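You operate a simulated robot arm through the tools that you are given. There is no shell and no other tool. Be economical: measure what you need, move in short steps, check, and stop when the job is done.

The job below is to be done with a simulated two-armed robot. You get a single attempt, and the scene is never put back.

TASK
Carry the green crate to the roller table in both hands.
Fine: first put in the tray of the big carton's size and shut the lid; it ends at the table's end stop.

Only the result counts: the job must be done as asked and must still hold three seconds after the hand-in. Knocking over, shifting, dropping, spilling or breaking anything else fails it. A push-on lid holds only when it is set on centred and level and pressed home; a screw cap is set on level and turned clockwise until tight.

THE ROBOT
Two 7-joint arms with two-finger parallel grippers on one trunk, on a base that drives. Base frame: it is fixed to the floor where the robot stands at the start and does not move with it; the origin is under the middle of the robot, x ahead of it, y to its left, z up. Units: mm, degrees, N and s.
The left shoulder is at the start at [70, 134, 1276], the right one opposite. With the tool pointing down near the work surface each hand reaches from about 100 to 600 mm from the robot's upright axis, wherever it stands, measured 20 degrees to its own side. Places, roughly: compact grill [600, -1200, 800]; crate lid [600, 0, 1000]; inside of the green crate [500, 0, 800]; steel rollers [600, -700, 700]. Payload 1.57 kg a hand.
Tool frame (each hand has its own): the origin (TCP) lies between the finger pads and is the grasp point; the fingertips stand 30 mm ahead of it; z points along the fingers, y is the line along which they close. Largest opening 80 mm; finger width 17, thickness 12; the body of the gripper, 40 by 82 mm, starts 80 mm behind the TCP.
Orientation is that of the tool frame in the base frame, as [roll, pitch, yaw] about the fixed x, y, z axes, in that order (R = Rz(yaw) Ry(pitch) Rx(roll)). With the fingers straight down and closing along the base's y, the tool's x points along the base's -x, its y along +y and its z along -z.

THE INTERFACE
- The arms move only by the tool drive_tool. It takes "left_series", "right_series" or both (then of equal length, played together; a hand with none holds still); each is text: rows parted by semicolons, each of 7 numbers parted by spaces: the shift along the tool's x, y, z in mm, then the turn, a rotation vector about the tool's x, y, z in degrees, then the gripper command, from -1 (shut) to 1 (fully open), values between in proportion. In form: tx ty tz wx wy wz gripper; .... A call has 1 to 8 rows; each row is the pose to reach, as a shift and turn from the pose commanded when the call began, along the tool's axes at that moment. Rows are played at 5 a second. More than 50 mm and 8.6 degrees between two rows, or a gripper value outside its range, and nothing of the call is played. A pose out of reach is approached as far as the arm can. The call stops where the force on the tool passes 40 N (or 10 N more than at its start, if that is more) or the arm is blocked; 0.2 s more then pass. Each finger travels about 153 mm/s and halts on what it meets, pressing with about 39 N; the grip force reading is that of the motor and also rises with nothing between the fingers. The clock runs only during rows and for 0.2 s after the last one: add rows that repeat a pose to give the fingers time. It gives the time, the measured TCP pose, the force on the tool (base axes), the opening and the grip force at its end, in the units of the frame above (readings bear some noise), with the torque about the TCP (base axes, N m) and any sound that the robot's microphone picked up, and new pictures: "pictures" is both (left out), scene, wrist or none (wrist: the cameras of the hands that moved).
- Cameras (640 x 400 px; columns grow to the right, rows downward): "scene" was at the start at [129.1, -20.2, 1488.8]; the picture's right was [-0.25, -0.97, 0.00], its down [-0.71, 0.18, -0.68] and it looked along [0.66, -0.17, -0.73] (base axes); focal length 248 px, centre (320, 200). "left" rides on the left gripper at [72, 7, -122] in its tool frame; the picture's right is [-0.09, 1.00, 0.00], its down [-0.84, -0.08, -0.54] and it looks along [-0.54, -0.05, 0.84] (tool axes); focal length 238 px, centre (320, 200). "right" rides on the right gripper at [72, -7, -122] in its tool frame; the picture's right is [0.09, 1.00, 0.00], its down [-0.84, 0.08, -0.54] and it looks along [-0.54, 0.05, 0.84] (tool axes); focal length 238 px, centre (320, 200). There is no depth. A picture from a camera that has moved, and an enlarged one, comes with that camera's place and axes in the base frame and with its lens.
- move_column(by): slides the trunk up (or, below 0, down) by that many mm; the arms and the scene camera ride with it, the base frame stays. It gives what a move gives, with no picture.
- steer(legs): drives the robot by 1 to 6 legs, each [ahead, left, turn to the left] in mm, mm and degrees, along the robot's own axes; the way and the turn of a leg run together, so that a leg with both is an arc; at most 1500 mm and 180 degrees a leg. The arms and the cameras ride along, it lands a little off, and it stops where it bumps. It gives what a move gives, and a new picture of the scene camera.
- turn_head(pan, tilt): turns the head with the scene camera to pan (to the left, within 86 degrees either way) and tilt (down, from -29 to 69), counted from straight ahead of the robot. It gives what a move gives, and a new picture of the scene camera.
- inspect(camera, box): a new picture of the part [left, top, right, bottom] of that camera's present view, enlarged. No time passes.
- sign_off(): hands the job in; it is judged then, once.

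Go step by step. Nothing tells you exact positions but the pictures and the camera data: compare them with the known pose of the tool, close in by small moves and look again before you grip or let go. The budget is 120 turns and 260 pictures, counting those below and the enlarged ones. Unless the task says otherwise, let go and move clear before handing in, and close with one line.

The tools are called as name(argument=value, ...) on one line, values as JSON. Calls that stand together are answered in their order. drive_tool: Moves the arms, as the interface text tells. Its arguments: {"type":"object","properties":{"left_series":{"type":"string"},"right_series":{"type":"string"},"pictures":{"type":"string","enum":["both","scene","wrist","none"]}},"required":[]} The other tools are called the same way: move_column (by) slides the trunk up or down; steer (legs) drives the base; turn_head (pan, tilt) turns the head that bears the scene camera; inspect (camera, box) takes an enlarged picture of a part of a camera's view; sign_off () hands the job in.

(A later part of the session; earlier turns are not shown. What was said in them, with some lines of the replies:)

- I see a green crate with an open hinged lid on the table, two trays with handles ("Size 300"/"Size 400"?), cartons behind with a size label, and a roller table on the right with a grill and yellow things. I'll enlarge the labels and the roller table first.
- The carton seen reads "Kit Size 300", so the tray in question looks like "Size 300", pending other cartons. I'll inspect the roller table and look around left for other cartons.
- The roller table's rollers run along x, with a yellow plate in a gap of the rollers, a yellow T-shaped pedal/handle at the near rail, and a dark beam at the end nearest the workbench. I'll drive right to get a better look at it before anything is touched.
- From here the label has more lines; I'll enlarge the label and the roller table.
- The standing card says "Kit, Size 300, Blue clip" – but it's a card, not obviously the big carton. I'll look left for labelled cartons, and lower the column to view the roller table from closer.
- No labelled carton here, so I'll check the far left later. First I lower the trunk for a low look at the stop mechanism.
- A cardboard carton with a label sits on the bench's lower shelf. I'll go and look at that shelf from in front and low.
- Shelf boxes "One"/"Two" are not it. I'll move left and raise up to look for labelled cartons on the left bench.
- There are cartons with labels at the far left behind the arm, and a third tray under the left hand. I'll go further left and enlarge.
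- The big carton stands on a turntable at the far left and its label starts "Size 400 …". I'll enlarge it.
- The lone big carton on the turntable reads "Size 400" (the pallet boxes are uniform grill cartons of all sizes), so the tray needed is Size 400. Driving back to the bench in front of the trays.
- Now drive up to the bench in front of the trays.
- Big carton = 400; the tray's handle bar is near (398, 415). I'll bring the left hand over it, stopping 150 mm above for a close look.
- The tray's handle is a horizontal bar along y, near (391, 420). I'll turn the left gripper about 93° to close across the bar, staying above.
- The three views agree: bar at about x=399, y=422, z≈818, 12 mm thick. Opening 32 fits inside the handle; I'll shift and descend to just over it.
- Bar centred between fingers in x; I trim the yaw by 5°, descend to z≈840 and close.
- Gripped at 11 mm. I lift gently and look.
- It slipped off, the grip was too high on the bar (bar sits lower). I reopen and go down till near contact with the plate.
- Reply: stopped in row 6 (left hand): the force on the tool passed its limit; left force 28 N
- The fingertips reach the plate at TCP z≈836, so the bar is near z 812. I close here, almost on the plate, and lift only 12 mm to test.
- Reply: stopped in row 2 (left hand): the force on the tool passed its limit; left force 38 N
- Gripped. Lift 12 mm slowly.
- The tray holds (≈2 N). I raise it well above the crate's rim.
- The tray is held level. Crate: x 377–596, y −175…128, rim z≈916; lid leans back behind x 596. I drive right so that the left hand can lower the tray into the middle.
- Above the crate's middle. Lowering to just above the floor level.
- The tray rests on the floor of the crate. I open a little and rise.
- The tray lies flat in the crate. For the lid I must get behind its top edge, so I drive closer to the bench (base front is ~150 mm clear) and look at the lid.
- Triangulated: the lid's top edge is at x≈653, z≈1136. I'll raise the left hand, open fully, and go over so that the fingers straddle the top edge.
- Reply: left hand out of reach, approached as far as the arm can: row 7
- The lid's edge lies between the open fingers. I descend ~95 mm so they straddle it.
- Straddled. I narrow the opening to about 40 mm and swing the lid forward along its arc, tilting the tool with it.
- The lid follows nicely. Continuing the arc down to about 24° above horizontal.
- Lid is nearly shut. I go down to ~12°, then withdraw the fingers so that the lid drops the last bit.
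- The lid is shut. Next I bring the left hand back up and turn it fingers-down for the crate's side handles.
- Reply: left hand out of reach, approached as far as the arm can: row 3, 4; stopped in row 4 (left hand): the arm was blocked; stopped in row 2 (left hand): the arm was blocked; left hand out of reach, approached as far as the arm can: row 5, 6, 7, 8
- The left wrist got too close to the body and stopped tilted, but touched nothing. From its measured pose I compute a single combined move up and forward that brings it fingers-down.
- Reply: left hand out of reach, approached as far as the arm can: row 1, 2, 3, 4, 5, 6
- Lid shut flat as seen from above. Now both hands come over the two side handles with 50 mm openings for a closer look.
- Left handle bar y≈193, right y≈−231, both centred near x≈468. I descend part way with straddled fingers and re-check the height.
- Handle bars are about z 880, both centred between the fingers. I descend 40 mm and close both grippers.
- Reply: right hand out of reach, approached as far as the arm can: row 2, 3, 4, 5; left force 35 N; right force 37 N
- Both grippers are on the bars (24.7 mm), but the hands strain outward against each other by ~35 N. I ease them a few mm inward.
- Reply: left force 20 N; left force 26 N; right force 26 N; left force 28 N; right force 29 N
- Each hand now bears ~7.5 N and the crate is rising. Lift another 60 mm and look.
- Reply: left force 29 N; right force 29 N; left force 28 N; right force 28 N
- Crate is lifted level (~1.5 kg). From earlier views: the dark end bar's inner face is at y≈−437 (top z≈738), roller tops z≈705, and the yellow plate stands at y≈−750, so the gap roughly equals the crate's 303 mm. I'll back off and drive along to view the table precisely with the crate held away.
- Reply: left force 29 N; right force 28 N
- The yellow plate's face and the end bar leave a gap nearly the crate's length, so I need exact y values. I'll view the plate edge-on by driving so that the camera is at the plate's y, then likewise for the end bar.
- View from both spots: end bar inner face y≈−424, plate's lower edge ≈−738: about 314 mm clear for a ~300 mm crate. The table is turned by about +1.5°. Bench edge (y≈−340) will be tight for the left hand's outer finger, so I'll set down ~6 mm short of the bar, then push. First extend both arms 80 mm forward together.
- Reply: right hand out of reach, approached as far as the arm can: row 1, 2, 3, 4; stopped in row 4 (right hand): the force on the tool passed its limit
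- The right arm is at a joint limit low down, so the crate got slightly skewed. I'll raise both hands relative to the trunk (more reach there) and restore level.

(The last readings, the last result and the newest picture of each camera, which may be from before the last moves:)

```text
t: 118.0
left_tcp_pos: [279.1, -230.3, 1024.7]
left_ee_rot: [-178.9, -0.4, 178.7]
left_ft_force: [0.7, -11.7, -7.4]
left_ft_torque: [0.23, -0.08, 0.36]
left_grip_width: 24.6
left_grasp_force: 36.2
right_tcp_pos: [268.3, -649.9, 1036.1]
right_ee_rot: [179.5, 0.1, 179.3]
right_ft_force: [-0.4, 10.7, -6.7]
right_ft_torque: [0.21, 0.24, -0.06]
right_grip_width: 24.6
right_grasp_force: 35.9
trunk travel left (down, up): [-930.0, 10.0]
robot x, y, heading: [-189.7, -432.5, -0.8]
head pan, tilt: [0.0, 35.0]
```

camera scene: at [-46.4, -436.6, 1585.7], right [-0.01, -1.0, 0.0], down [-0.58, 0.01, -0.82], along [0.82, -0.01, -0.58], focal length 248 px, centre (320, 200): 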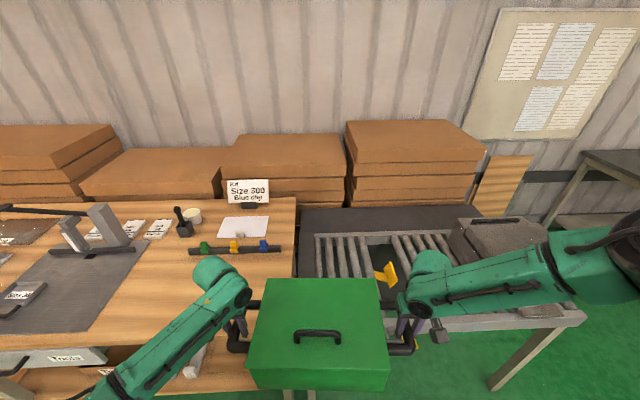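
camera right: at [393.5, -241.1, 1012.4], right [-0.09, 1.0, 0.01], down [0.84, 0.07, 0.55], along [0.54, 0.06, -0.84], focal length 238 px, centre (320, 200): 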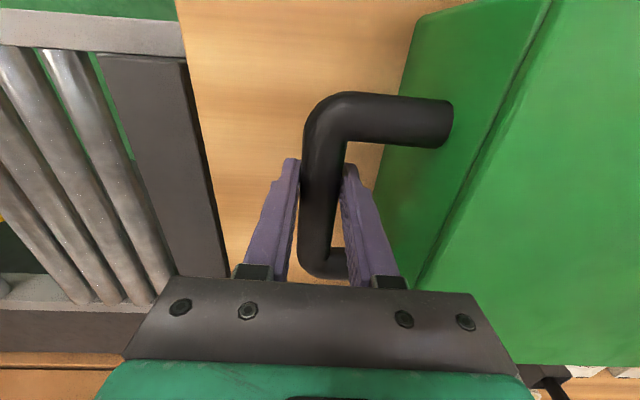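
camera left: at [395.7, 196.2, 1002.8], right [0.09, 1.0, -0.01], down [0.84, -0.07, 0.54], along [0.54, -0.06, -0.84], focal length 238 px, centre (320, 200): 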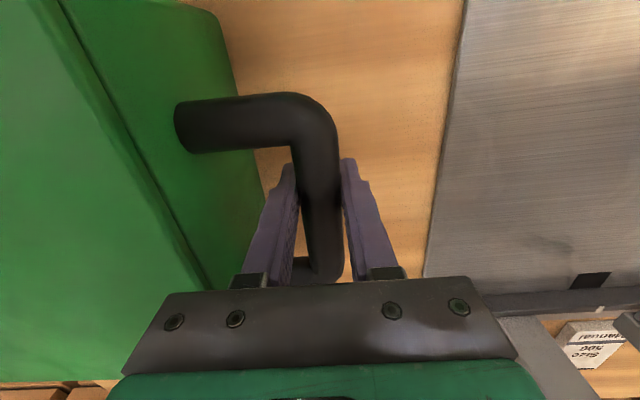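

Level again. Raise 60 mm more while extending 40 mm.

drive_tool(left_series="-3 0 -10 0 0 0 -1; -8 0 -22 0 0 0 -1; -14 0 -34 0 0 0 -1; -20 0 -46 0 0 0 -1; -28 0 -58 0 0 0 -1; -35 0 -64 0 0 0 -1; -40 0 -70 0 0 0 -1; -40 0 -70 0 0 0 -1", right_series="-3 0 -10 0 0 0 -1; -8 0 -22 0 0 0 -1; -14 0 -34 0 0 0 -1; -20 0 -46 0 0 0 -1; -28 0 -58 0 0 0 -1; -35 0 -64 0 0 0 -1; -40 0 -70 0 0 0 -1; -40 0 -70 0 0 0 -1", pictures="scene")

```text
t: 119.8
left_tcp_pos: [317.3, -228.6, 1094.0]
left_ee_rot: [-178.9, -0.6, 178.8]
left_ft_force: [0.0, -24.8, -8.1]
left_ft_torque: [0.19, -0.17, -0.02]
left_grip_width: 24.9
left_grasp_force: 36.3
right_tcp_pos: [308.2, -649.4, 1108.1]
right_ee_rot: [179.5, 0.2, 179.1]
right_ft_force: [2.2, 25.6, -6.9]
right_ft_torque: [0.29, 0.34, -0.25]
right_grip_width: 24.8
right_grasp_force: 35.9
trunk travel left (down, up): [-930.0, 10.0]
robot x, y, heading: [-190.4, -435.7, -0.7]
head pan, tilt: [0.0, 35.0]
camera scene: at [-47.6, -436.6, 1585.9], right [-0.01, -1.0, 0.0], down [-0.58, 0.01, -0.82], along [0.82, -0.01, -0.58], focal length 248 px, centre (320, 200)
```

scene: 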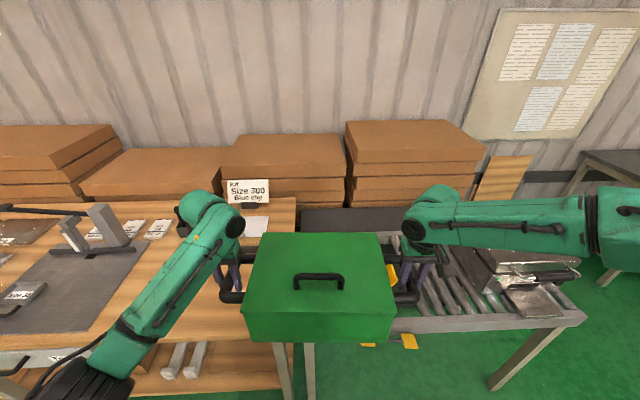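

Reach is fine at this height. Now align: turn to about +1.5° heading and shift right so the crate's centre is at y≈−580, then read the pose.

steer(legs=[[0, 0, 2.2], [0, -166, 0], [150, 0, 0]])

```text
t: 122.6
left_tcp_pos: [462.9, -370.2, 1095.0]
left_ee_rot: [-178.9, -0.4, -179.1]
left_ft_force: [-0.5, -27.7, -6.5]
left_ft_torque: [0.08, 0.17, 0.01]
left_grip_width: 24.7
left_grasp_force: 36.2
right_tcp_pos: [466.7, -788.9, 1108.6]
right_ee_rot: [179.5, 0.3, -178.6]
right_ft_force: [-0.1, 27.1, -7.5]
right_ft_torque: [0.15, 0.02, -0.32]
right_grip_width: 24.5
right_grasp_force: 35.9
trunk travel left (down, up): [-930.0, 10.0]
robot x, y, heading: [-34.8, -591.4, 1.4]
head pan, tilt: [0.0, 35.0]
camera scene: at [103.7, -591.3, 1586.3], right [0.02, -1.0, 0.0], down [-0.57, -0.01, -0.82], along [0.82, 0.02, -0.57], focal length 248 px, centre (320, 200)
```

scene: 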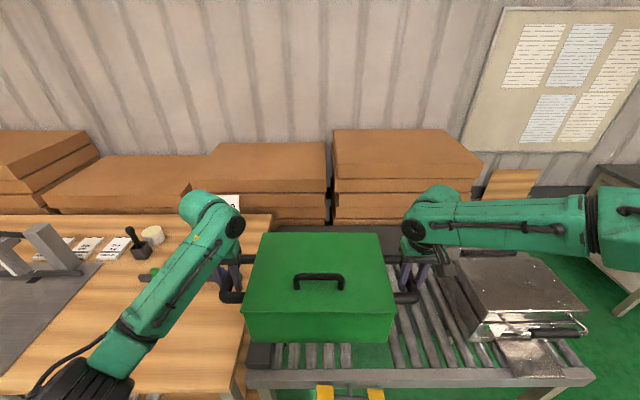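

steer(legs=[[83, -3, 0]])

turn_head(pan=-25, tilt=45)

inspect(camera="left", box=[0, 0, 640, 400])

inspect(camera="right", box=[0, 0, 640, 400])

```text
t: 123.7
left_tcp_pos: [539.0, -368.3, 1097.3]
left_ee_rot: [-178.8, -0.2, -179.0]
left_ft_force: [-1.6, -3.7, -6.0]
left_ft_torque: [-0.11, 0.1, 0.09]
left_grip_width: 24.8
left_grasp_force: 36.1
right_tcp_pos: [546.3, -788.3, 1112.0]
right_ee_rot: [179.5, 0.6, -178.5]
right_ft_force: [0.3, 2.4, -6.8]
right_ft_torque: [-0.01, -0.06, -0.37]
right_grip_width: 24.7
right_grasp_force: 36.0
trunk travel left (down, up): [-930.0, 10.0]
robot x, y, heading: [48.2, -593.6, 1.8]
head pan, tilt: [0.0, 35.0]
camera scene: at [179.2, -590.3, 1587.0], right [0.03, -1.0, 0.0], down [-0.57, -0.02, -0.82], along [0.82, 0.02, -0.57], focal length 248 px, centre (320, 200)
```

scene: 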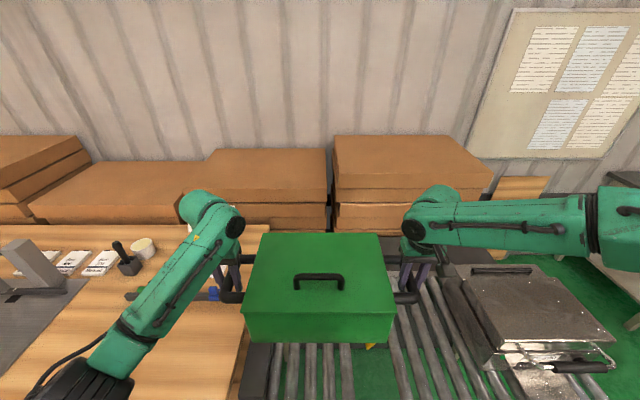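

```text
t: 124.5
left_tcp_pos: [549.3, -368.0, 1091.6]
left_ee_rot: [-179.0, -0.8, -179.0]
left_ft_force: [0.5, -1.3, -6.5]
left_ft_torque: [-0.02, 0.05, 0.04]
left_grip_width: 24.8
left_grasp_force: 36.0
right_tcp_pos: [556.1, -788.0, 1106.2]
right_ee_rot: [179.6, 0.1, -178.5]
right_ft_force: [0.9, 1.9, -7.8]
right_ft_torque: [-0.05, 0.17, -0.29]
right_grip_width: 24.5
right_grasp_force: 36.3
trunk travel left (down, up): [-930.0, 10.0]
robot x, y, heading: [48.8, -595.2, 1.5]
head pan, tilt: [-25.0, 45.0]
camera scene: at [180.0, -625.2, 1570.8], right [-0.4, -0.92, 0.0], down [-0.65, 0.28, -0.7], along [0.65, -0.28, -0.71], focal length 248 px, centre (320, 200)
```

scene: 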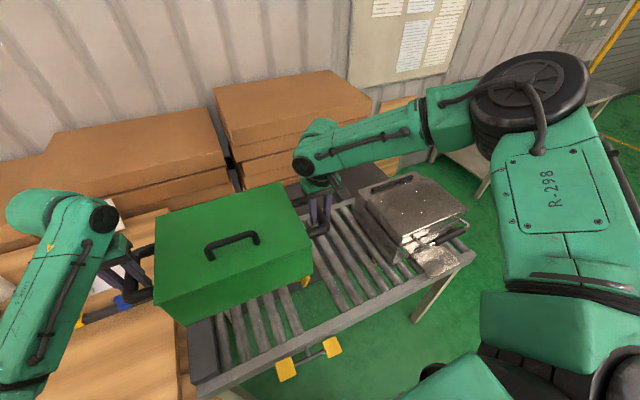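

```text
1.00 times, centred on (320, 200) of left
camera zoom: at [478.3, -360.8, 1215.5], right [0.07, 1.0, -0.02], down [0.84, -0.05, 0.53], along [0.53, -0.06, -0.85], focal length 238 px, centre (320, 200)
```

zoom: 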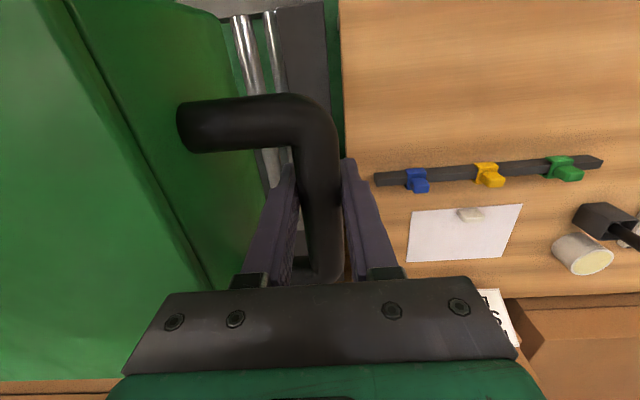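

```text
1.00 times, centred on (320, 200) of right
camera zoom: at [483.2, -798.5, 1227.3], right [-0.12, 0.99, 0.01], down [0.83, 0.09, 0.54], along [0.54, 0.07, -0.84], focal length 238 px, centre (320, 200)
```

zoom: 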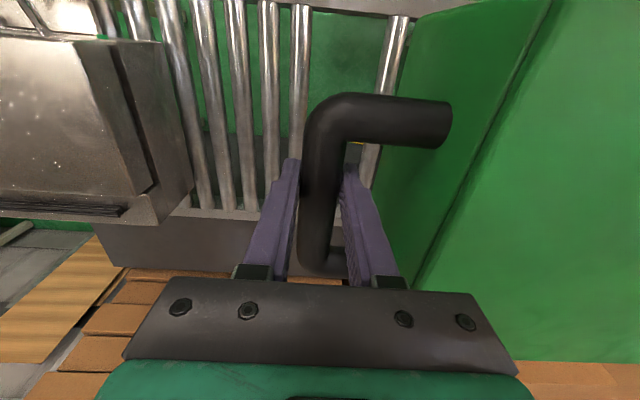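

The arm and elbow look clear of the grill. I'll zoom to re-measure the end bar's inner edge against the crate from the left wrist camera.

inspect(camera="left", box=[160, 0, 400, 150])

inspect(camera="scene", box=[140, 220, 380, 400])

inspect(camera="right", box=[240, 0, 480, 200])

```text
2.67 times, centred on (280, 75) of left
camera zoom: at [478.3, -360.8, 1215.5], right [0.07, 1.0, -0.02], down [0.84, -0.05, 0.53], along [0.53, -0.06, -0.85], focal length 636 px, centre (427, 533)
```

zoom: 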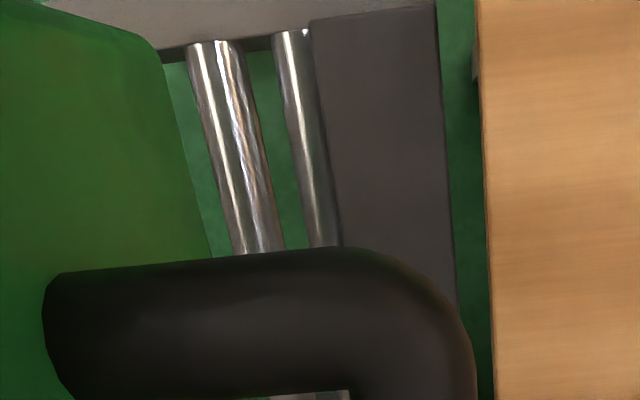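

```text
2.22 times, centred on (260, 310) of scene
camera zoom: at [180.0, -625.2, 1570.8], right [-0.4, -0.92, 0.0], down [-0.65, 0.28, -0.7], along [0.65, -0.28, -0.71], focal length 551 px, centre (453, -44)
```

zoom: 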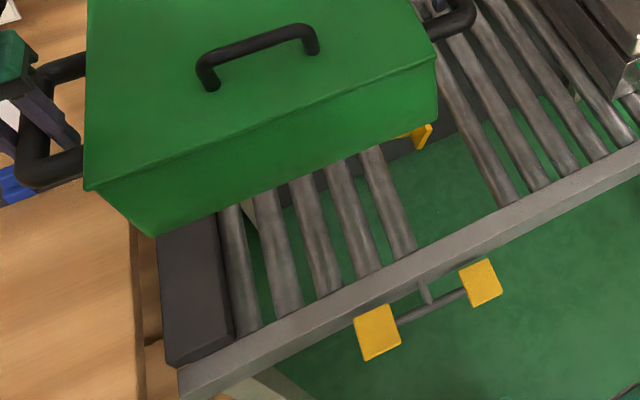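

```text
2.00 times, centred on (360, 100) of right
camera zoom: at [483.2, -798.5, 1227.3], right [-0.12, 0.99, 0.01], down [0.83, 0.09, 0.54], along [0.54, 0.07, -0.84], focal length 477 px, centre (240, 400)
```

zoom: 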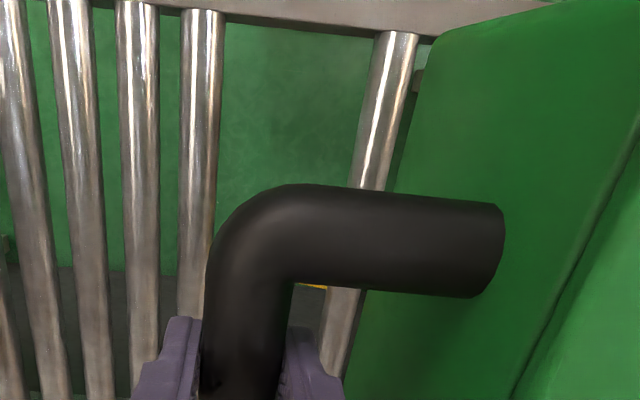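

Cross-checking all cameras gives roller tops z≈725, bar top ≈757 with inner face y≈−434, and the plate's sloped face at y≈−740 at roller height: the crate (≈300) fits, centred at y≈−586. I shift both hands 8 mm right, then lower 190 mm with the trunk and re-check.

drive_tool(left_series="0 -4 0 0 0 0 -1; 0 -8 0 0 0 0 -1; 0 -8 0 0 0 0 -1", right_series="0 -4 0 0 0 0 -1; 0 -8 0 0 0 0 -1; 0 -8 0 0 0 0 -1", pictures="none")

move_column(by=-190)

turn_head(pan=-40, tilt=40)

inspect(camera="left", box=[120, 0, 440, 200])

inspect(camera="right", box=[200, 0, 520, 300])

```text
t: 125.3
left_tcp_pos: [547.5, -376.4, 1091.0]
left_ee_rot: [-178.9, -0.8, -179.0]
left_ft_force: [-1.2, 1.2, -7.1]
left_ft_torque: [0.0, 0.15, -0.06]
left_grip_width: 24.6
left_grasp_force: 36.6
right_tcp_pos: [553.8, -795.6, 1105.4]
right_ee_rot: [179.6, 0.1, -178.4]
right_ft_force: [1.0, -1.2, -6.7]
right_ft_torque: [-0.01, 0.05, -0.35]
right_grip_width: 24.5
right_grasp_force: 36.7
trunk travel left (down, up): [-930.0, 10.0]
robot x, y, heading: [45.0, -595.2, 1.2]
head pan, tilt: [-25.0, 45.0]
```

```text
t: 127.4
left_tcp_pos: [546.5, -376.7, 901.8]
left_ee_rot: [-178.8, -0.7, -179.1]
left_ft_force: [-1.4, 2.8, -6.8]
left_ft_torque: [0.03, 0.14, 0.03]
left_grip_width: 24.8
left_grasp_force: 36.6
right_tcp_pos: [553.1, -795.2, 916.2]
right_ee_rot: [179.5, 0.2, -178.5]
right_ft_force: [0.3, -2.5, -6.5]
right_ft_torque: [-0.04, 0.06, -0.24]
right_grip_width: 24.6
right_grasp_force: 36.2
trunk travel left (down, up): [-740.0, 200.0]
robot x, y, heading: [48.3, -593.3, 1.2]
head pan, tilt: [-25.0, 45.0]
```

```text
t: 128.2
left_tcp_pos: [546.4, -376.3, 901.0]
left_ee_rot: [-178.9, -0.6, -179.0]
left_ft_force: [-0.6, 3.1, -7.8]
left_ft_torque: [-0.04, 0.1, 0.02]
left_grip_width: 24.8
left_grasp_force: 35.9
right_tcp_pos: [553.1, -796.3, 916.5]
right_ee_rot: [179.4, 0.1, -178.5]
right_ft_force: [0.4, -3.3, -7.3]
right_ft_torque: [-0.02, 0.08, -0.25]
right_grip_width: 24.6
right_grasp_force: 36.5
trunk travel left (down, up): [-740.0, 200.0]
robot x, y, heading: [47.7, -593.7, 1.7]
head pan, tilt: [-40.0, 40.0]
camera scene: at [169.0, -645.7, 1388.3], right [-0.62, -0.78, 0.0], down [-0.51, 0.4, -0.76], along [0.6, -0.48, -0.64], focal length 248 px, centre (320, 200)
```

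scene: 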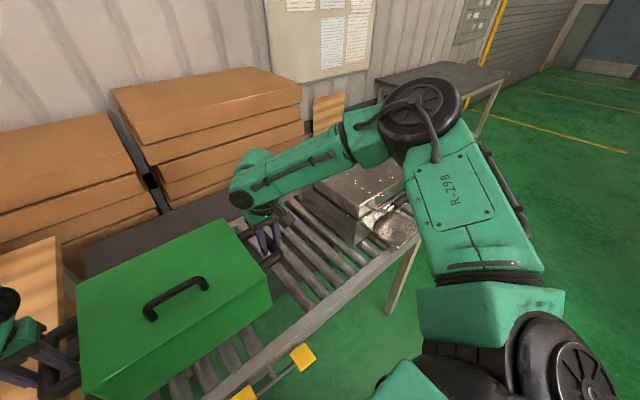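

```text
2.00 times, centred on (280, 100) of left
camera zoom: at [475.7, -368.7, 1025.6], right [0.07, 1.0, -0.02], down [0.84, -0.05, 0.53], along [0.53, -0.06, -0.85], focal length 477 px, centre (400, 400)
```

zoom: 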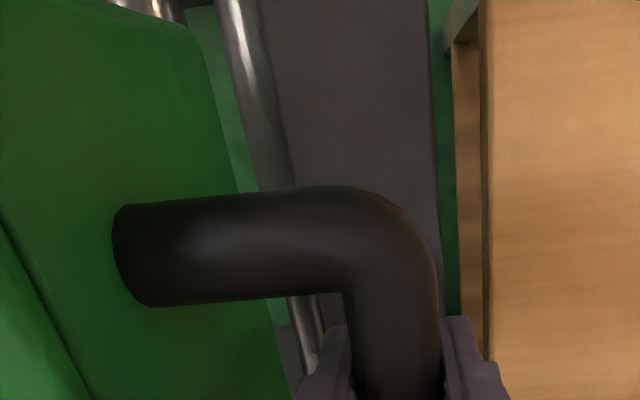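

```text
1.33 times, centred on (360, 150) of right
camera zoom: at [480.7, -806.3, 1037.3], right [-0.12, 0.99, 0.01], down [0.83, 0.09, 0.54], along [0.54, 0.07, -0.84], focal length 318 px, centre (267, 267)
```

zoom: 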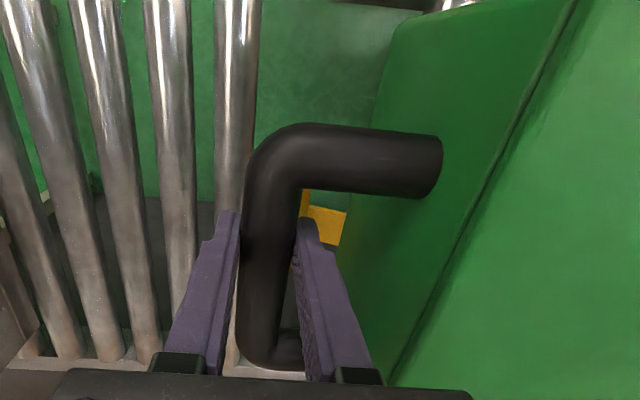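

Now the crate's bottom edges read y≈−441 and −730 (length 289), with ~7 mm to the bar and ~10 mm to the plate: good. Before lowering the last ~97 mm I check the left elbow against the bench.

turn_head(pan=40, tilt=45)

```text
t: 129.7
left_tcp_pos: [546.3, -376.6, 902.0]
left_ee_rot: [-178.9, -0.6, -179.1]
left_ft_force: [0.0, 4.1, -7.7]
left_ft_torque: [0.02, 0.09, -0.01]
left_grip_width: 24.9
left_grasp_force: 36.2
right_tcp_pos: [552.0, -796.8, 917.9]
right_ee_rot: [179.6, 0.1, -178.6]
right_ft_force: [0.4, -4.1, -7.4]
right_ft_torque: [-0.06, 0.09, -0.23]
right_grip_width: 24.5
right_grasp_force: 36.0
trunk travel left (down, up): [-740.0, 200.0]
robot x, y, heading: [48.2, -592.8, 1.4]
head pan, tilt: [40.0, 45.0]
camera scene: at [163.3, -539.1, 1381.1], right [0.66, -0.75, 0.0], down [-0.53, -0.47, -0.71], along [0.53, 0.47, -0.71], focal length 248 px, centre (320, 200)
```

scene: 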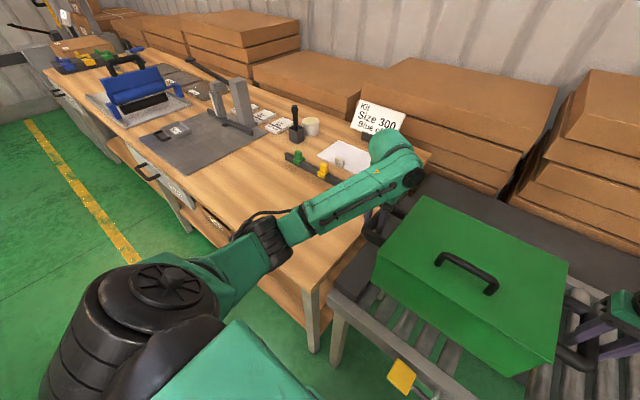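

The left elbow is well above and in front of the bench. Lowering 80 mm, then checking.

move_column(by=-78)

turn_head(pan=-15, tilt=60)

inspect(camera="left", box=[120, 0, 440, 200])

inspect(camera="right", box=[200, 0, 520, 300])

```text
t: 130.9
left_tcp_pos: [546.6, -377.3, 824.0]
left_ee_rot: [-178.9, -0.6, -179.0]
left_ft_force: [-0.9, 4.7, -7.9]
left_ft_torque: [-0.02, 0.1, 0.07]
left_grip_width: 24.9
left_grasp_force: 36.0
right_tcp_pos: [551.9, -796.4, 837.5]
right_ee_rot: [179.5, 0.2, -178.5]
right_ft_force: [2.1, -4.2, -6.6]
right_ft_torque: [0.0, 0.07, -0.26]
right_grip_width: 24.8
right_grasp_force: 36.6
trunk travel left (down, up): [-662.0, 278.0]
robot x, y, heading: [47.3, -596.9, 1.5]
head pan, tilt: [40.0, 45.0]
```

```text
t: 132.1
left_tcp_pos: [547.1, -377.6, 824.8]
left_ee_rot: [-178.9, -0.8, -179.0]
left_ft_force: [-0.1, 4.8, -7.1]
left_ft_torque: [-0.08, 0.11, 0.0]
left_grip_width: 24.9
left_grasp_force: 36.4
right_tcp_pos: [552.8, -796.0, 838.9]
right_ee_rot: [179.5, 0.1, -178.5]
right_ft_force: [0.8, -4.5, -8.1]
right_ft_torque: [-0.05, 0.06, -0.27]
right_grip_width: 24.7
right_grasp_force: 35.9
trunk travel left (down, up): [-662.0, 278.0]
robot x, y, heading: [43.9, -592.7, 1.4]
head pan, tilt: [-15.0, 60.0]
camera scene: at [167.0, -608.4, 1283.6], right [-0.23, -0.97, 0.0], down [-0.84, 0.2, -0.5], along [0.48, -0.12, -0.87], focal length 248 px, centre (320, 200)
```

scene: 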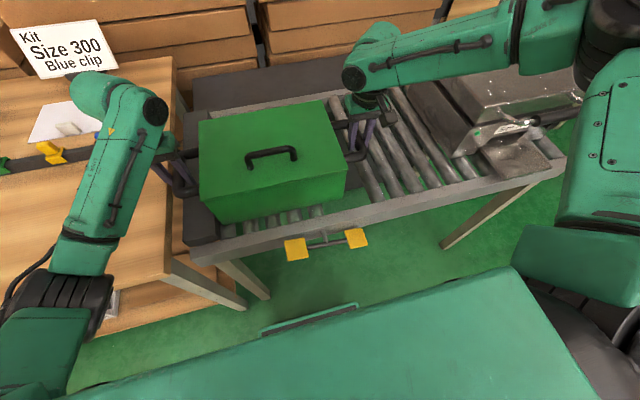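

```text
2.00 times, centred on (280, 100) of left
camera zoom: at [475.5, -368.7, 947.6], right [0.07, 1.0, -0.02], down [0.84, -0.05, 0.53], along [0.53, -0.06, -0.85], focal length 477 px, centre (400, 400)
```

zoom: 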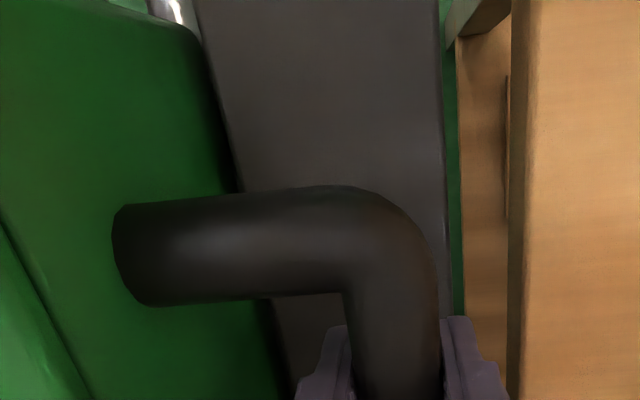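

```text
1.33 times, centred on (360, 150) of right
camera zoom: at [480.5, -806.3, 959.3], right [-0.12, 0.99, 0.01], down [0.83, 0.09, 0.54], along [0.54, 0.07, -0.84], focal length 318 px, centre (267, 267)
```

zoom: 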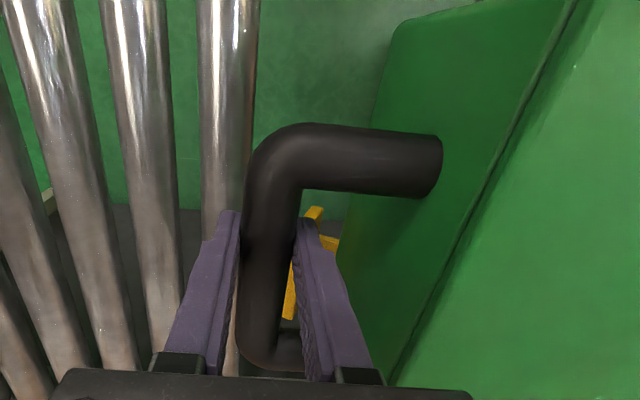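

Clear on both sides. Lower in small steps until the weight comes off.

move_column(by=-12)

move_column(by=-5)

inspect(camera="scene", box=[160, 90, 400, 280])

```text
t: 132.7
left_tcp_pos: [545.1, -377.9, 819.5]
left_ee_rot: [-178.8, 0.3, -178.9]
left_ft_force: [8.7, 7.5, 31.1]
left_ft_torque: [0.01, -0.1, -0.22]
left_grip_width: 24.9
left_grasp_force: 36.5
right_tcp_pos: [551.1, -797.0, 831.0]
right_ee_rot: [179.4, 0.7, -178.5]
right_ft_force: [5.8, -4.2, 4.8]
right_ft_torque: [-0.06, -0.13, -0.41]
right_grip_width: 24.6
right_grasp_force: 36.3
trunk travel left (down, up): [-650.0, 290.0]
robot x, y, heading: [50.2, -595.0, 1.5]
head pan, tilt: [-15.0, 60.0]
```

```text
t: 133.3
left_tcp_pos: [542.6, -376.8, 813.4]
left_ee_rot: [-178.9, 0.1, -178.9]
left_ft_force: [10.3, 5.9, 32.9]
left_ft_torque: [-0.02, 0.0, 0.01]
left_grip_width: 25.2
left_grasp_force: 36.7
right_tcp_pos: [550.5, -796.7, 827.7]
right_ee_rot: [179.4, 1.1, -178.5]
right_ft_force: [12.0, -8.7, 32.6]
right_ft_torque: [-0.09, -0.07, -0.39]
right_grip_width: 24.6
right_grasp_force: 37.0
trunk travel left (down, up): [-645.0, 295.0]
robot x, y, heading: [48.5, -592.3, 1.4]
head pan, tilt: [-15.0, 60.0]
```

```text
2.11 times, centred on (280, 185) of scene
camera zoom: at [158.7, -609.4, 1268.0], right [-0.23, -0.97, 0.0], down [-0.84, 0.2, -0.5], along [0.49, -0.12, -0.86], focal length 522 px, centre (404, 232)
```

zoom: 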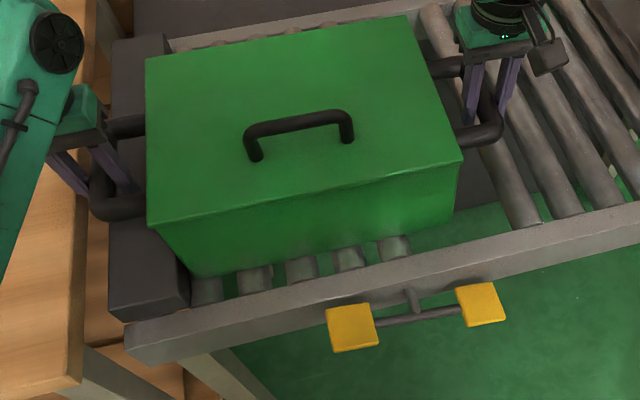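

Both hands now feel upward contact at crate-bottom z≈735. I check closely whether it rests on the rollers rather than the bar or plate.

inspect(camera="scene", box=[200, 170, 300, 250])

inspect(camera="scene", box=[280, 140, 400, 230])

inspect(camera="left", box=[160, 0, 320, 140])

inspect(camera="right", box=[300, 80, 460, 220])

```text
5.00 times, centred on (250, 210) of scene
camera zoom: at [158.7, -609.4, 1268.0], right [-0.23, -0.97, 0.0], down [-0.84, 0.2, -0.5], along [0.49, -0.12, -0.86], focal length 1240 px, centre (670, 150)
```

zoom: 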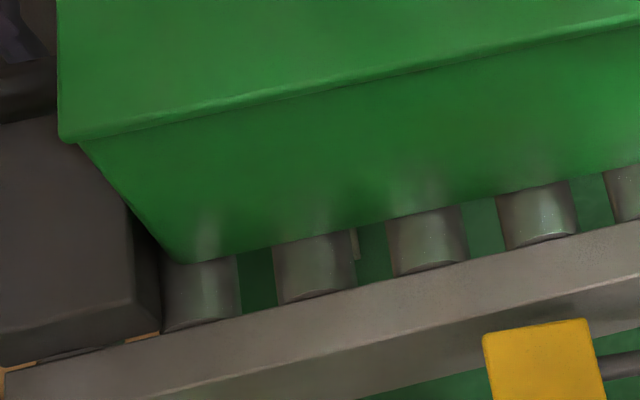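

```text
4.44 times, centred on (340, 185) of scene
camera zoom: at [158.7, -609.4, 1268.0], right [-0.23, -0.97, 0.0], down [-0.84, 0.2, -0.5], along [0.49, -0.12, -0.86], focal length 1102 px, centre (231, 267)
```

zoom: 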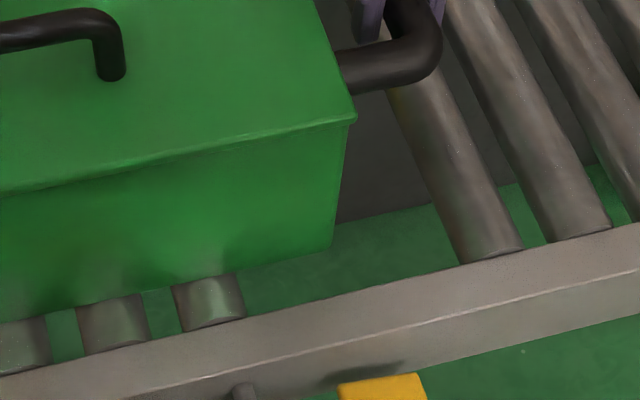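

```text
2.86 times, centred on (240, 70) of left
camera zoom: at [470.2, -369.4, 935.9], right [0.07, 1.0, -0.02], down [0.84, -0.05, 0.54], along [0.54, -0.06, -0.84], focal length 681 px, centre (549, 571)
```

zoom: 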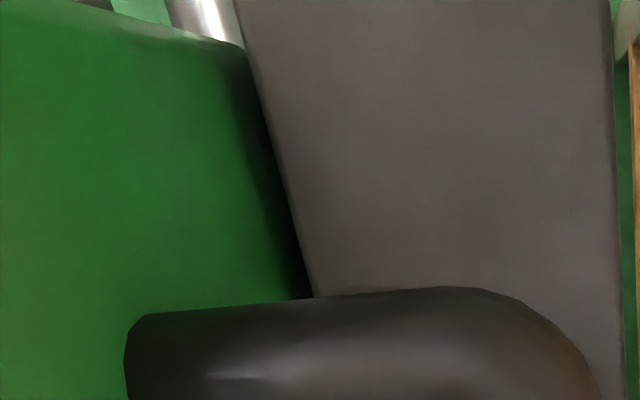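

```text
2.86 times, centred on (380, 150) of right
camera zoom: at [476.1, -807.0, 947.8], right [-0.12, 0.99, 0.01], down [0.82, 0.09, 0.56], along [0.55, 0.07, -0.83], focal length 681 px, centre (149, 343)
```

zoom: 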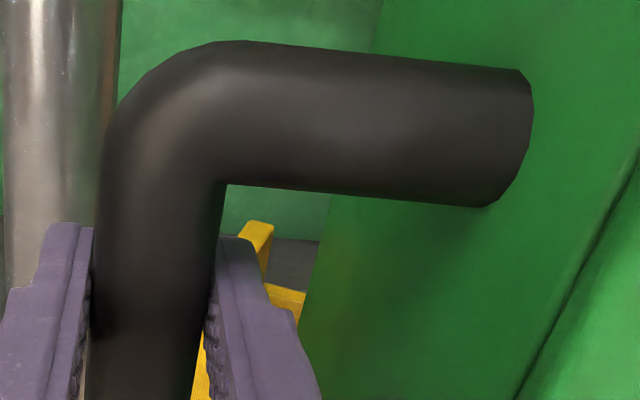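

The crate sits on the rollers beside the end bar, plate clear. I relieve the downforce and push both hands +y until the crate meets the end stop.

move_column(by=4)

drive_tool(left_series="0 2 0 0 0 0 -1; 0 4 0 0 0 0 -1; 0 6 0 0 0 0 -1; 0 6 0 0 0 0 -1", right_series="0 2 0 0 0 0 -1; 0 4 0 0 0 0 -1; 0 6 0 0 0 0 -1; 0 6 0 0 0 0 -1", pictures="none")

```text
t: 133.8
left_tcp_pos: [542.0, -377.0, 813.4]
left_ee_rot: [-178.9, -0.5, -178.9]
left_ft_force: [2.3, 4.1, 18.9]
left_ft_torque: [0.03, -0.11, -0.12]
left_grip_width: 24.5
left_grasp_force: 35.8
right_tcp_pos: [550.3, -797.0, 826.8]
right_ee_rot: [179.5, 0.5, -178.5]
right_ft_force: [11.7, -5.4, 16.2]
right_ft_torque: [-0.01, -0.84, -0.3]
right_grip_width: 24.6
right_grasp_force: 36.3
trunk travel left (down, up): [-649.0, 291.0]
robot x, y, heading: [48.7, -592.1, 1.5]
head pan, tilt: [-15.0, 60.0]
```

```text
t: 134.8
left_tcp_pos: [542.7, -371.2, 812.6]
left_ee_rot: [-178.9, -0.4, -179.0]
left_ft_force: [-4.2, -6.6, 4.9]
left_ft_torque: [0.0, 0.35, -0.34]
left_grip_width: 24.6
left_grasp_force: 36.7
right_tcp_pos: [547.8, -791.3, 827.1]
right_ee_rot: [179.4, 0.2, -178.5]
right_ft_force: [-1.8, -2.9, 13.2]
right_ft_torque: [0.09, 0.46, -0.47]
right_grip_width: 24.3
right_grasp_force: 36.3
trunk travel left (down, up): [-649.0, 291.0]
robot x, y, heading: [48.7, -594.9, 1.7]
head pan, tilt: [-15.0, 60.0]
```

drive_tool(left_series="0 2 0 0 0 0 -1; 0 4 0 0 0 0 -1; 0 4 0 0 0 0 -1", right_series="0 2 0 0 0 0 -1; 0 4 0 0 0 0 -1; 0 4 0 0 0 0 -1", pictures="wrist")

inspect(camera="left", box=[160, 0, 320, 140])

```text
t: 135.6
left_tcp_pos: [541.8, -370.5, 812.9]
left_ee_rot: [-179.0, -0.6, -179.2]
left_ft_force: [-13.7, -19.3, -12.6]
left_ft_torque: [0.14, -0.9, 0.03]
left_grip_width: 24.8
left_grasp_force: 36.0
right_tcp_pos: [548.9, -790.2, 826.4]
right_ee_rot: [179.3, 0.4, -178.5]
right_ft_force: [-0.7, -7.5, 11.6]
right_ft_torque: [-0.12, 0.92, -0.26]
right_grip_width: 24.5
right_grasp_force: 36.4
trunk travel left (down, up): [-649.0, 291.0]
robot x, y, heading: [44.2, -595.5, 1.5]
head pan, tilt: [-15.0, 60.0]
camera right: at [475.7, -800.5, 947.9], right [-0.12, 0.99, 0.01], down [0.83, 0.09, 0.55], along [0.54, 0.07, -0.84], focal length 238 px, centre (320, 200)
camera left: at [471.6, -362.5, 936.3], right [0.08, 1.0, -0.02], down [0.84, -0.06, 0.54], along [0.53, -0.06, -0.84], focal length 238 px, centre (320, 200)
```

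right: 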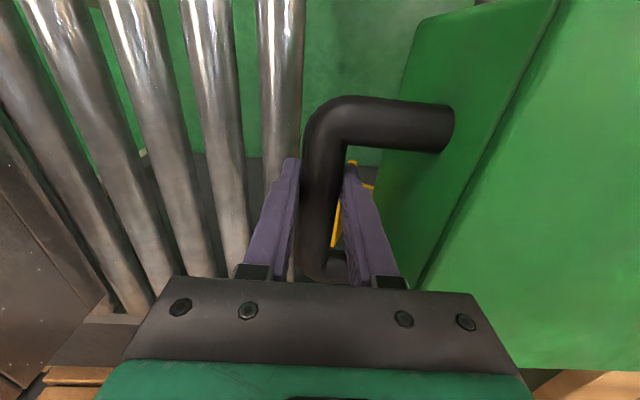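
left: 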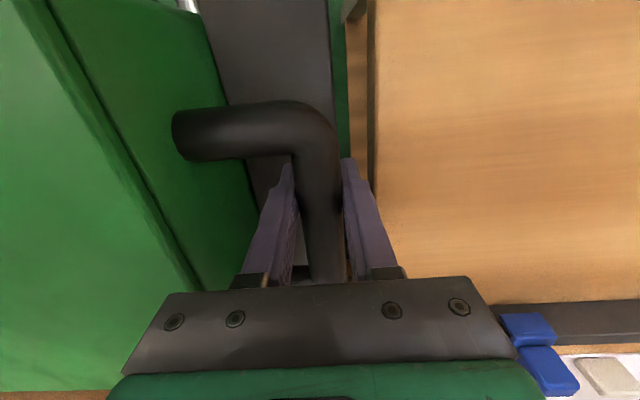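

```text
2.86 times, centred on (240, 70) of left
camera zoom: at [471.6, -362.5, 936.3], right [0.08, 1.0, -0.02], down [0.84, -0.06, 0.54], along [0.53, -0.06, -0.84], focal length 681 px, centre (549, 571)
```

zoom: 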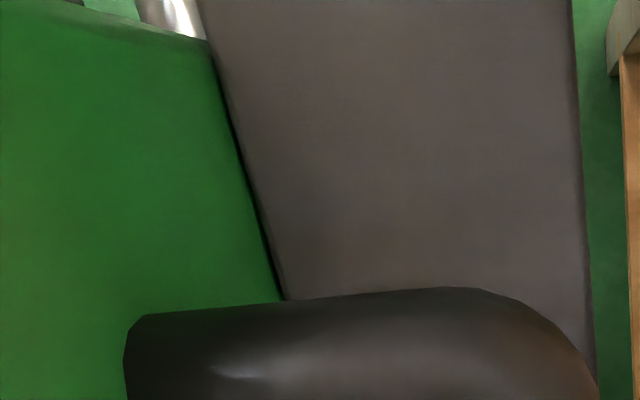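

The crate has met the end stop (hands advanced only 1 of 4 mm, 27 N). I relax the push slightly, then open both a little and rise straight up.

drive_tool(left_series="0 -1.5 0 0 0 0 -1; 0 -2.5 0 0 0 0 -1; 0 -2.5 0 0 0 0 -0.2; 0 -2.5 0 0 0 0 -0.2; 0 -2.5 0 0 0 0 -0.2", right_series="0 -1.5 0 0 0 0 -1; 0 -2 0 0 0 0 -1; 0 -2 0 0 0 0 -0.2; 0 -2 0 0 0 0 -0.2; 0 -2 0 0 0 0 -0.2", pictures="wrist")

```text
t: 136.8
left_tcp_pos: [546.0, -367.6, 811.8]
left_ee_rot: [-178.9, -0.6, -178.9]
left_ft_force: [0.5, 0.4, -0.5]
left_ft_torque: [-0.03, -0.03, -0.01]
left_grip_width: 31.9
left_grasp_force: 0.0
right_tcp_pos: [551.7, -788.1, 827.8]
right_ee_rot: [179.6, 0.4, -178.5]
right_ft_force: [0.4, -0.4, -0.5]
right_ft_torque: [-0.01, 0.0, 0.01]
right_grip_width: 31.8
right_grasp_force: 0.0
trunk travel left (down, up): [-649.0, 291.0]
robot x, y, heading: [49.2, -597.2, 1.4]
head pan, tilt: [-15.0, 60.0]
camera right: at [478.9, -797.7, 948.2], right [-0.12, 0.99, 0.01], down [0.83, 0.09, 0.55], along [0.54, 0.07, -0.84], focal length 238 px, centre (320, 200)
camera left: at [474.3, -360.3, 935.6], right [0.07, 1.0, -0.02], down [0.84, -0.05, 0.54], along [0.53, -0.06, -0.84], focal length 238 px, centre (320, 200)
```

right: 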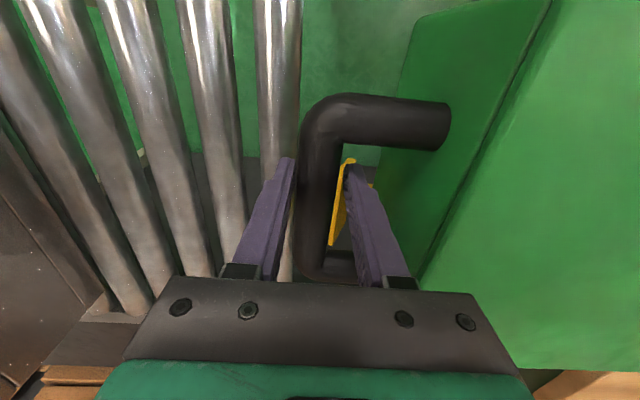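
left: 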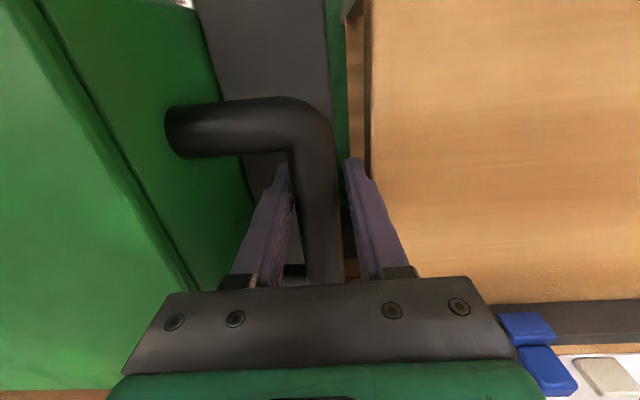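

Both hands are free of load. Rise straight up 160 mm.

drive_tool(left_series="0 -2 -15 0 0 0 -0.2; 0 -2 -40 0 0 0 -0.2; 0 -2 -75 0 0 0 -0.2; 0 -2 -110 0 0 0 -0.2; 0 -2 -145 0 0 0 -0.2; 0 -2 -180 0 0 0 -0.2", right_series="0 0 -15 0 0 0 -0.2; 0 0 -40 0 0 0 -0.2; 0 0 -75 0 0 0 -0.2; 0 0 -110 0 0 0 -0.2; 0 0 -145 0 0 0 -0.2; 0 0 -180 0 0 0 -0.2", pictures="both")

```text
t: 138.2
left_tcp_pos: [544.3, -368.6, 995.8]
left_ee_rot: [-178.9, -0.4, -179.0]
left_ft_force: [-0.2, -0.3, 0.4]
left_ft_torque: [0.02, -0.03, -0.01]
left_grip_width: 32.3
left_grasp_force: 0.1
right_tcp_pos: [548.3, -790.3, 1007.1]
right_ee_rot: [179.4, 0.2, -178.4]
right_ft_force: [0.5, -0.5, 0.0]
right_ft_torque: [0.02, -0.03, 0.01]
right_grip_width: 32.1
right_grasp_force: 0.1
trunk travel left (down, up): [-649.0, 291.0]
robot x, y, heading: [48.8, -597.4, 1.6]
head pan, tilt: [-15.0, 60.0]
camera scene: at [162.9, -608.6, 1270.9], right [-0.23, -0.97, 0.0], down [-0.84, 0.2, -0.5], along [0.49, -0.12, -0.87], focal length 248 px, centre (320, 200)
camera right: at [475.3, -800.0, 1128.7], right [-0.12, 0.99, 0.01], down [0.83, 0.1, 0.55], along [0.54, 0.07, -0.84], focal length 238 px, centre (320, 200)
camera left: at [473.4, -361.1, 1117.9], right [0.07, 1.0, -0.02], down [0.84, -0.05, 0.54], along [0.53, -0.06, -0.84], focal length 238 px, centre (320, 200)
```

scene: 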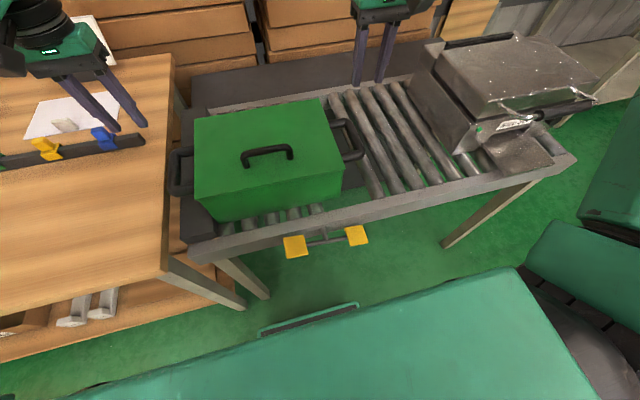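
right: 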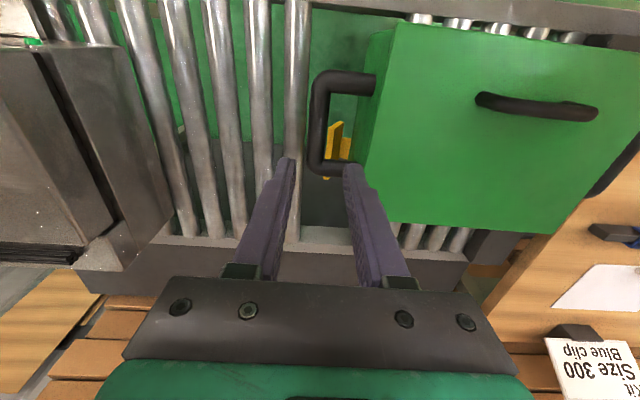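
left: 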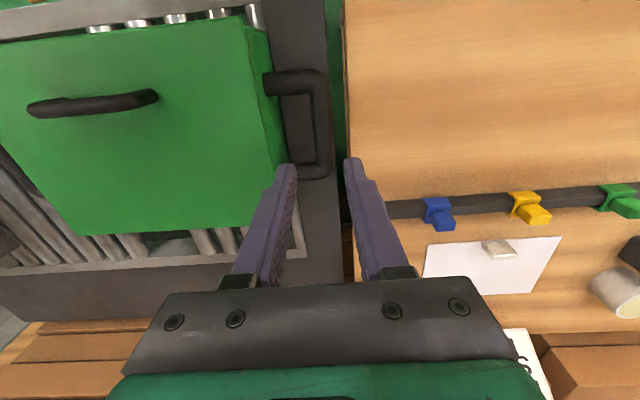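

The crate stands on the rollers at the end bar with its lid shut. I check flushness and the lid once more.

inspect(camera="left", box=[200, 0, 340, 200])

inspect(camera="scene", box=[160, 90, 380, 260])

```text
2.00 times, centred on (270, 100) of left
camera zoom: at [473.4, -361.1, 1117.9], right [0.07, 1.0, -0.02], down [0.84, -0.05, 0.54], along [0.53, -0.06, -0.84], focal length 477 px, centre (420, 400)
```

zoom: 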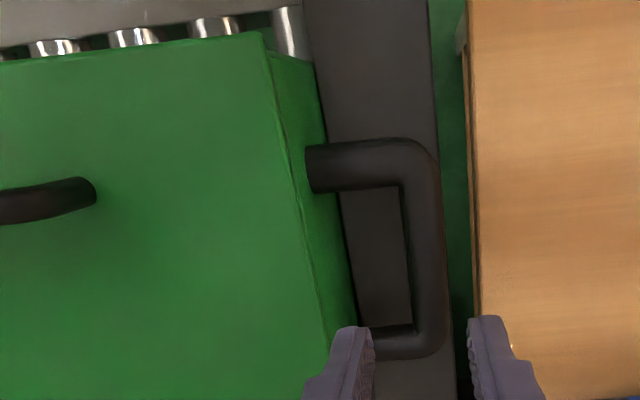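

```text
2.35 times, centred on (270, 175) of scene
camera zoom: at [162.9, -608.6, 1270.9], right [-0.23, -0.97, 0.0], down [-0.84, 0.2, -0.5], along [0.49, -0.12, -0.87], focal length 583 px, centre (438, 259)
```

zoom: 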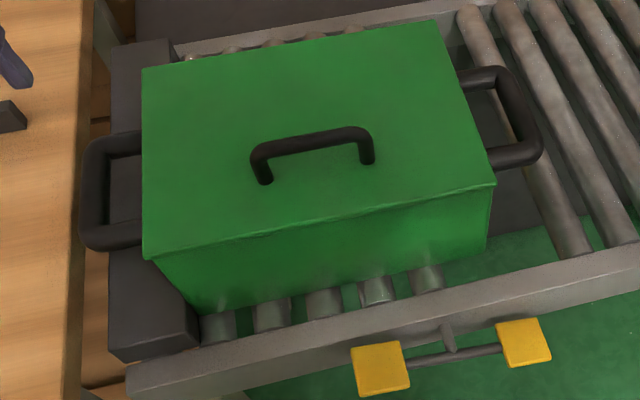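

The crate is flush at the end stop with the lid down. I raise the trunk to be well clear, then hand in.

move_column(by=120)

inspect(camera="scene", box=[0, 0, 640, 400])

```text
t: 139.7
left_tcp_pos: [546.0, -369.6, 1113.1]
left_ee_rot: [-178.9, -0.6, -179.0]
left_ft_force: [-0.5, -1.0, 1.0]
left_ft_torque: [-0.02, 0.03, -0.03]
left_grip_width: 31.9
left_grasp_force: 0.1
right_tcp_pos: [550.6, -790.2, 1127.2]
right_ee_rot: [179.5, 0.4, -178.5]
right_ft_force: [0.0, 0.3, 0.1]
right_ft_torque: [0.01, 0.03, 0.01]
right_grip_width: 32.1
right_grasp_force: 0.1
trunk travel left (down, up): [-769.0, 171.0]
robot x, y, heading: [47.6, -595.8, 1.4]
head pan, tilt: [-15.0, 60.0]
```

```text
1.00 times, centred on (320, 200) of scene
camera zoom: at [164.7, -608.5, 1390.8], right [-0.23, -0.97, 0.0], down [-0.84, 0.2, -0.5], along [0.49, -0.12, -0.87], focal length 248 px, centre (320, 200)
```

zoom: 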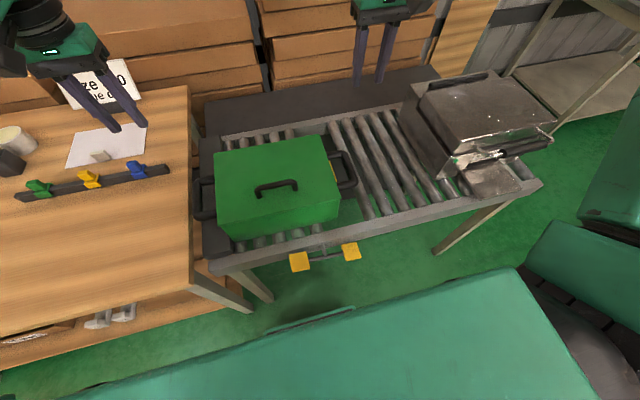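

Everything stands still, the hands are clear, and the crate is at the end stop; handing in.

sign_off()

```text
The job is handed in.
```

The Size 400 tray is in the green crate, the lid is shut, and I carried the crate in both hands to the roller table, where it rests against the end stop with both hands clear. I took the big carton to be the Size 400 one on the turntable, and the dark bar at the bench end of the roller table to be the end stop.
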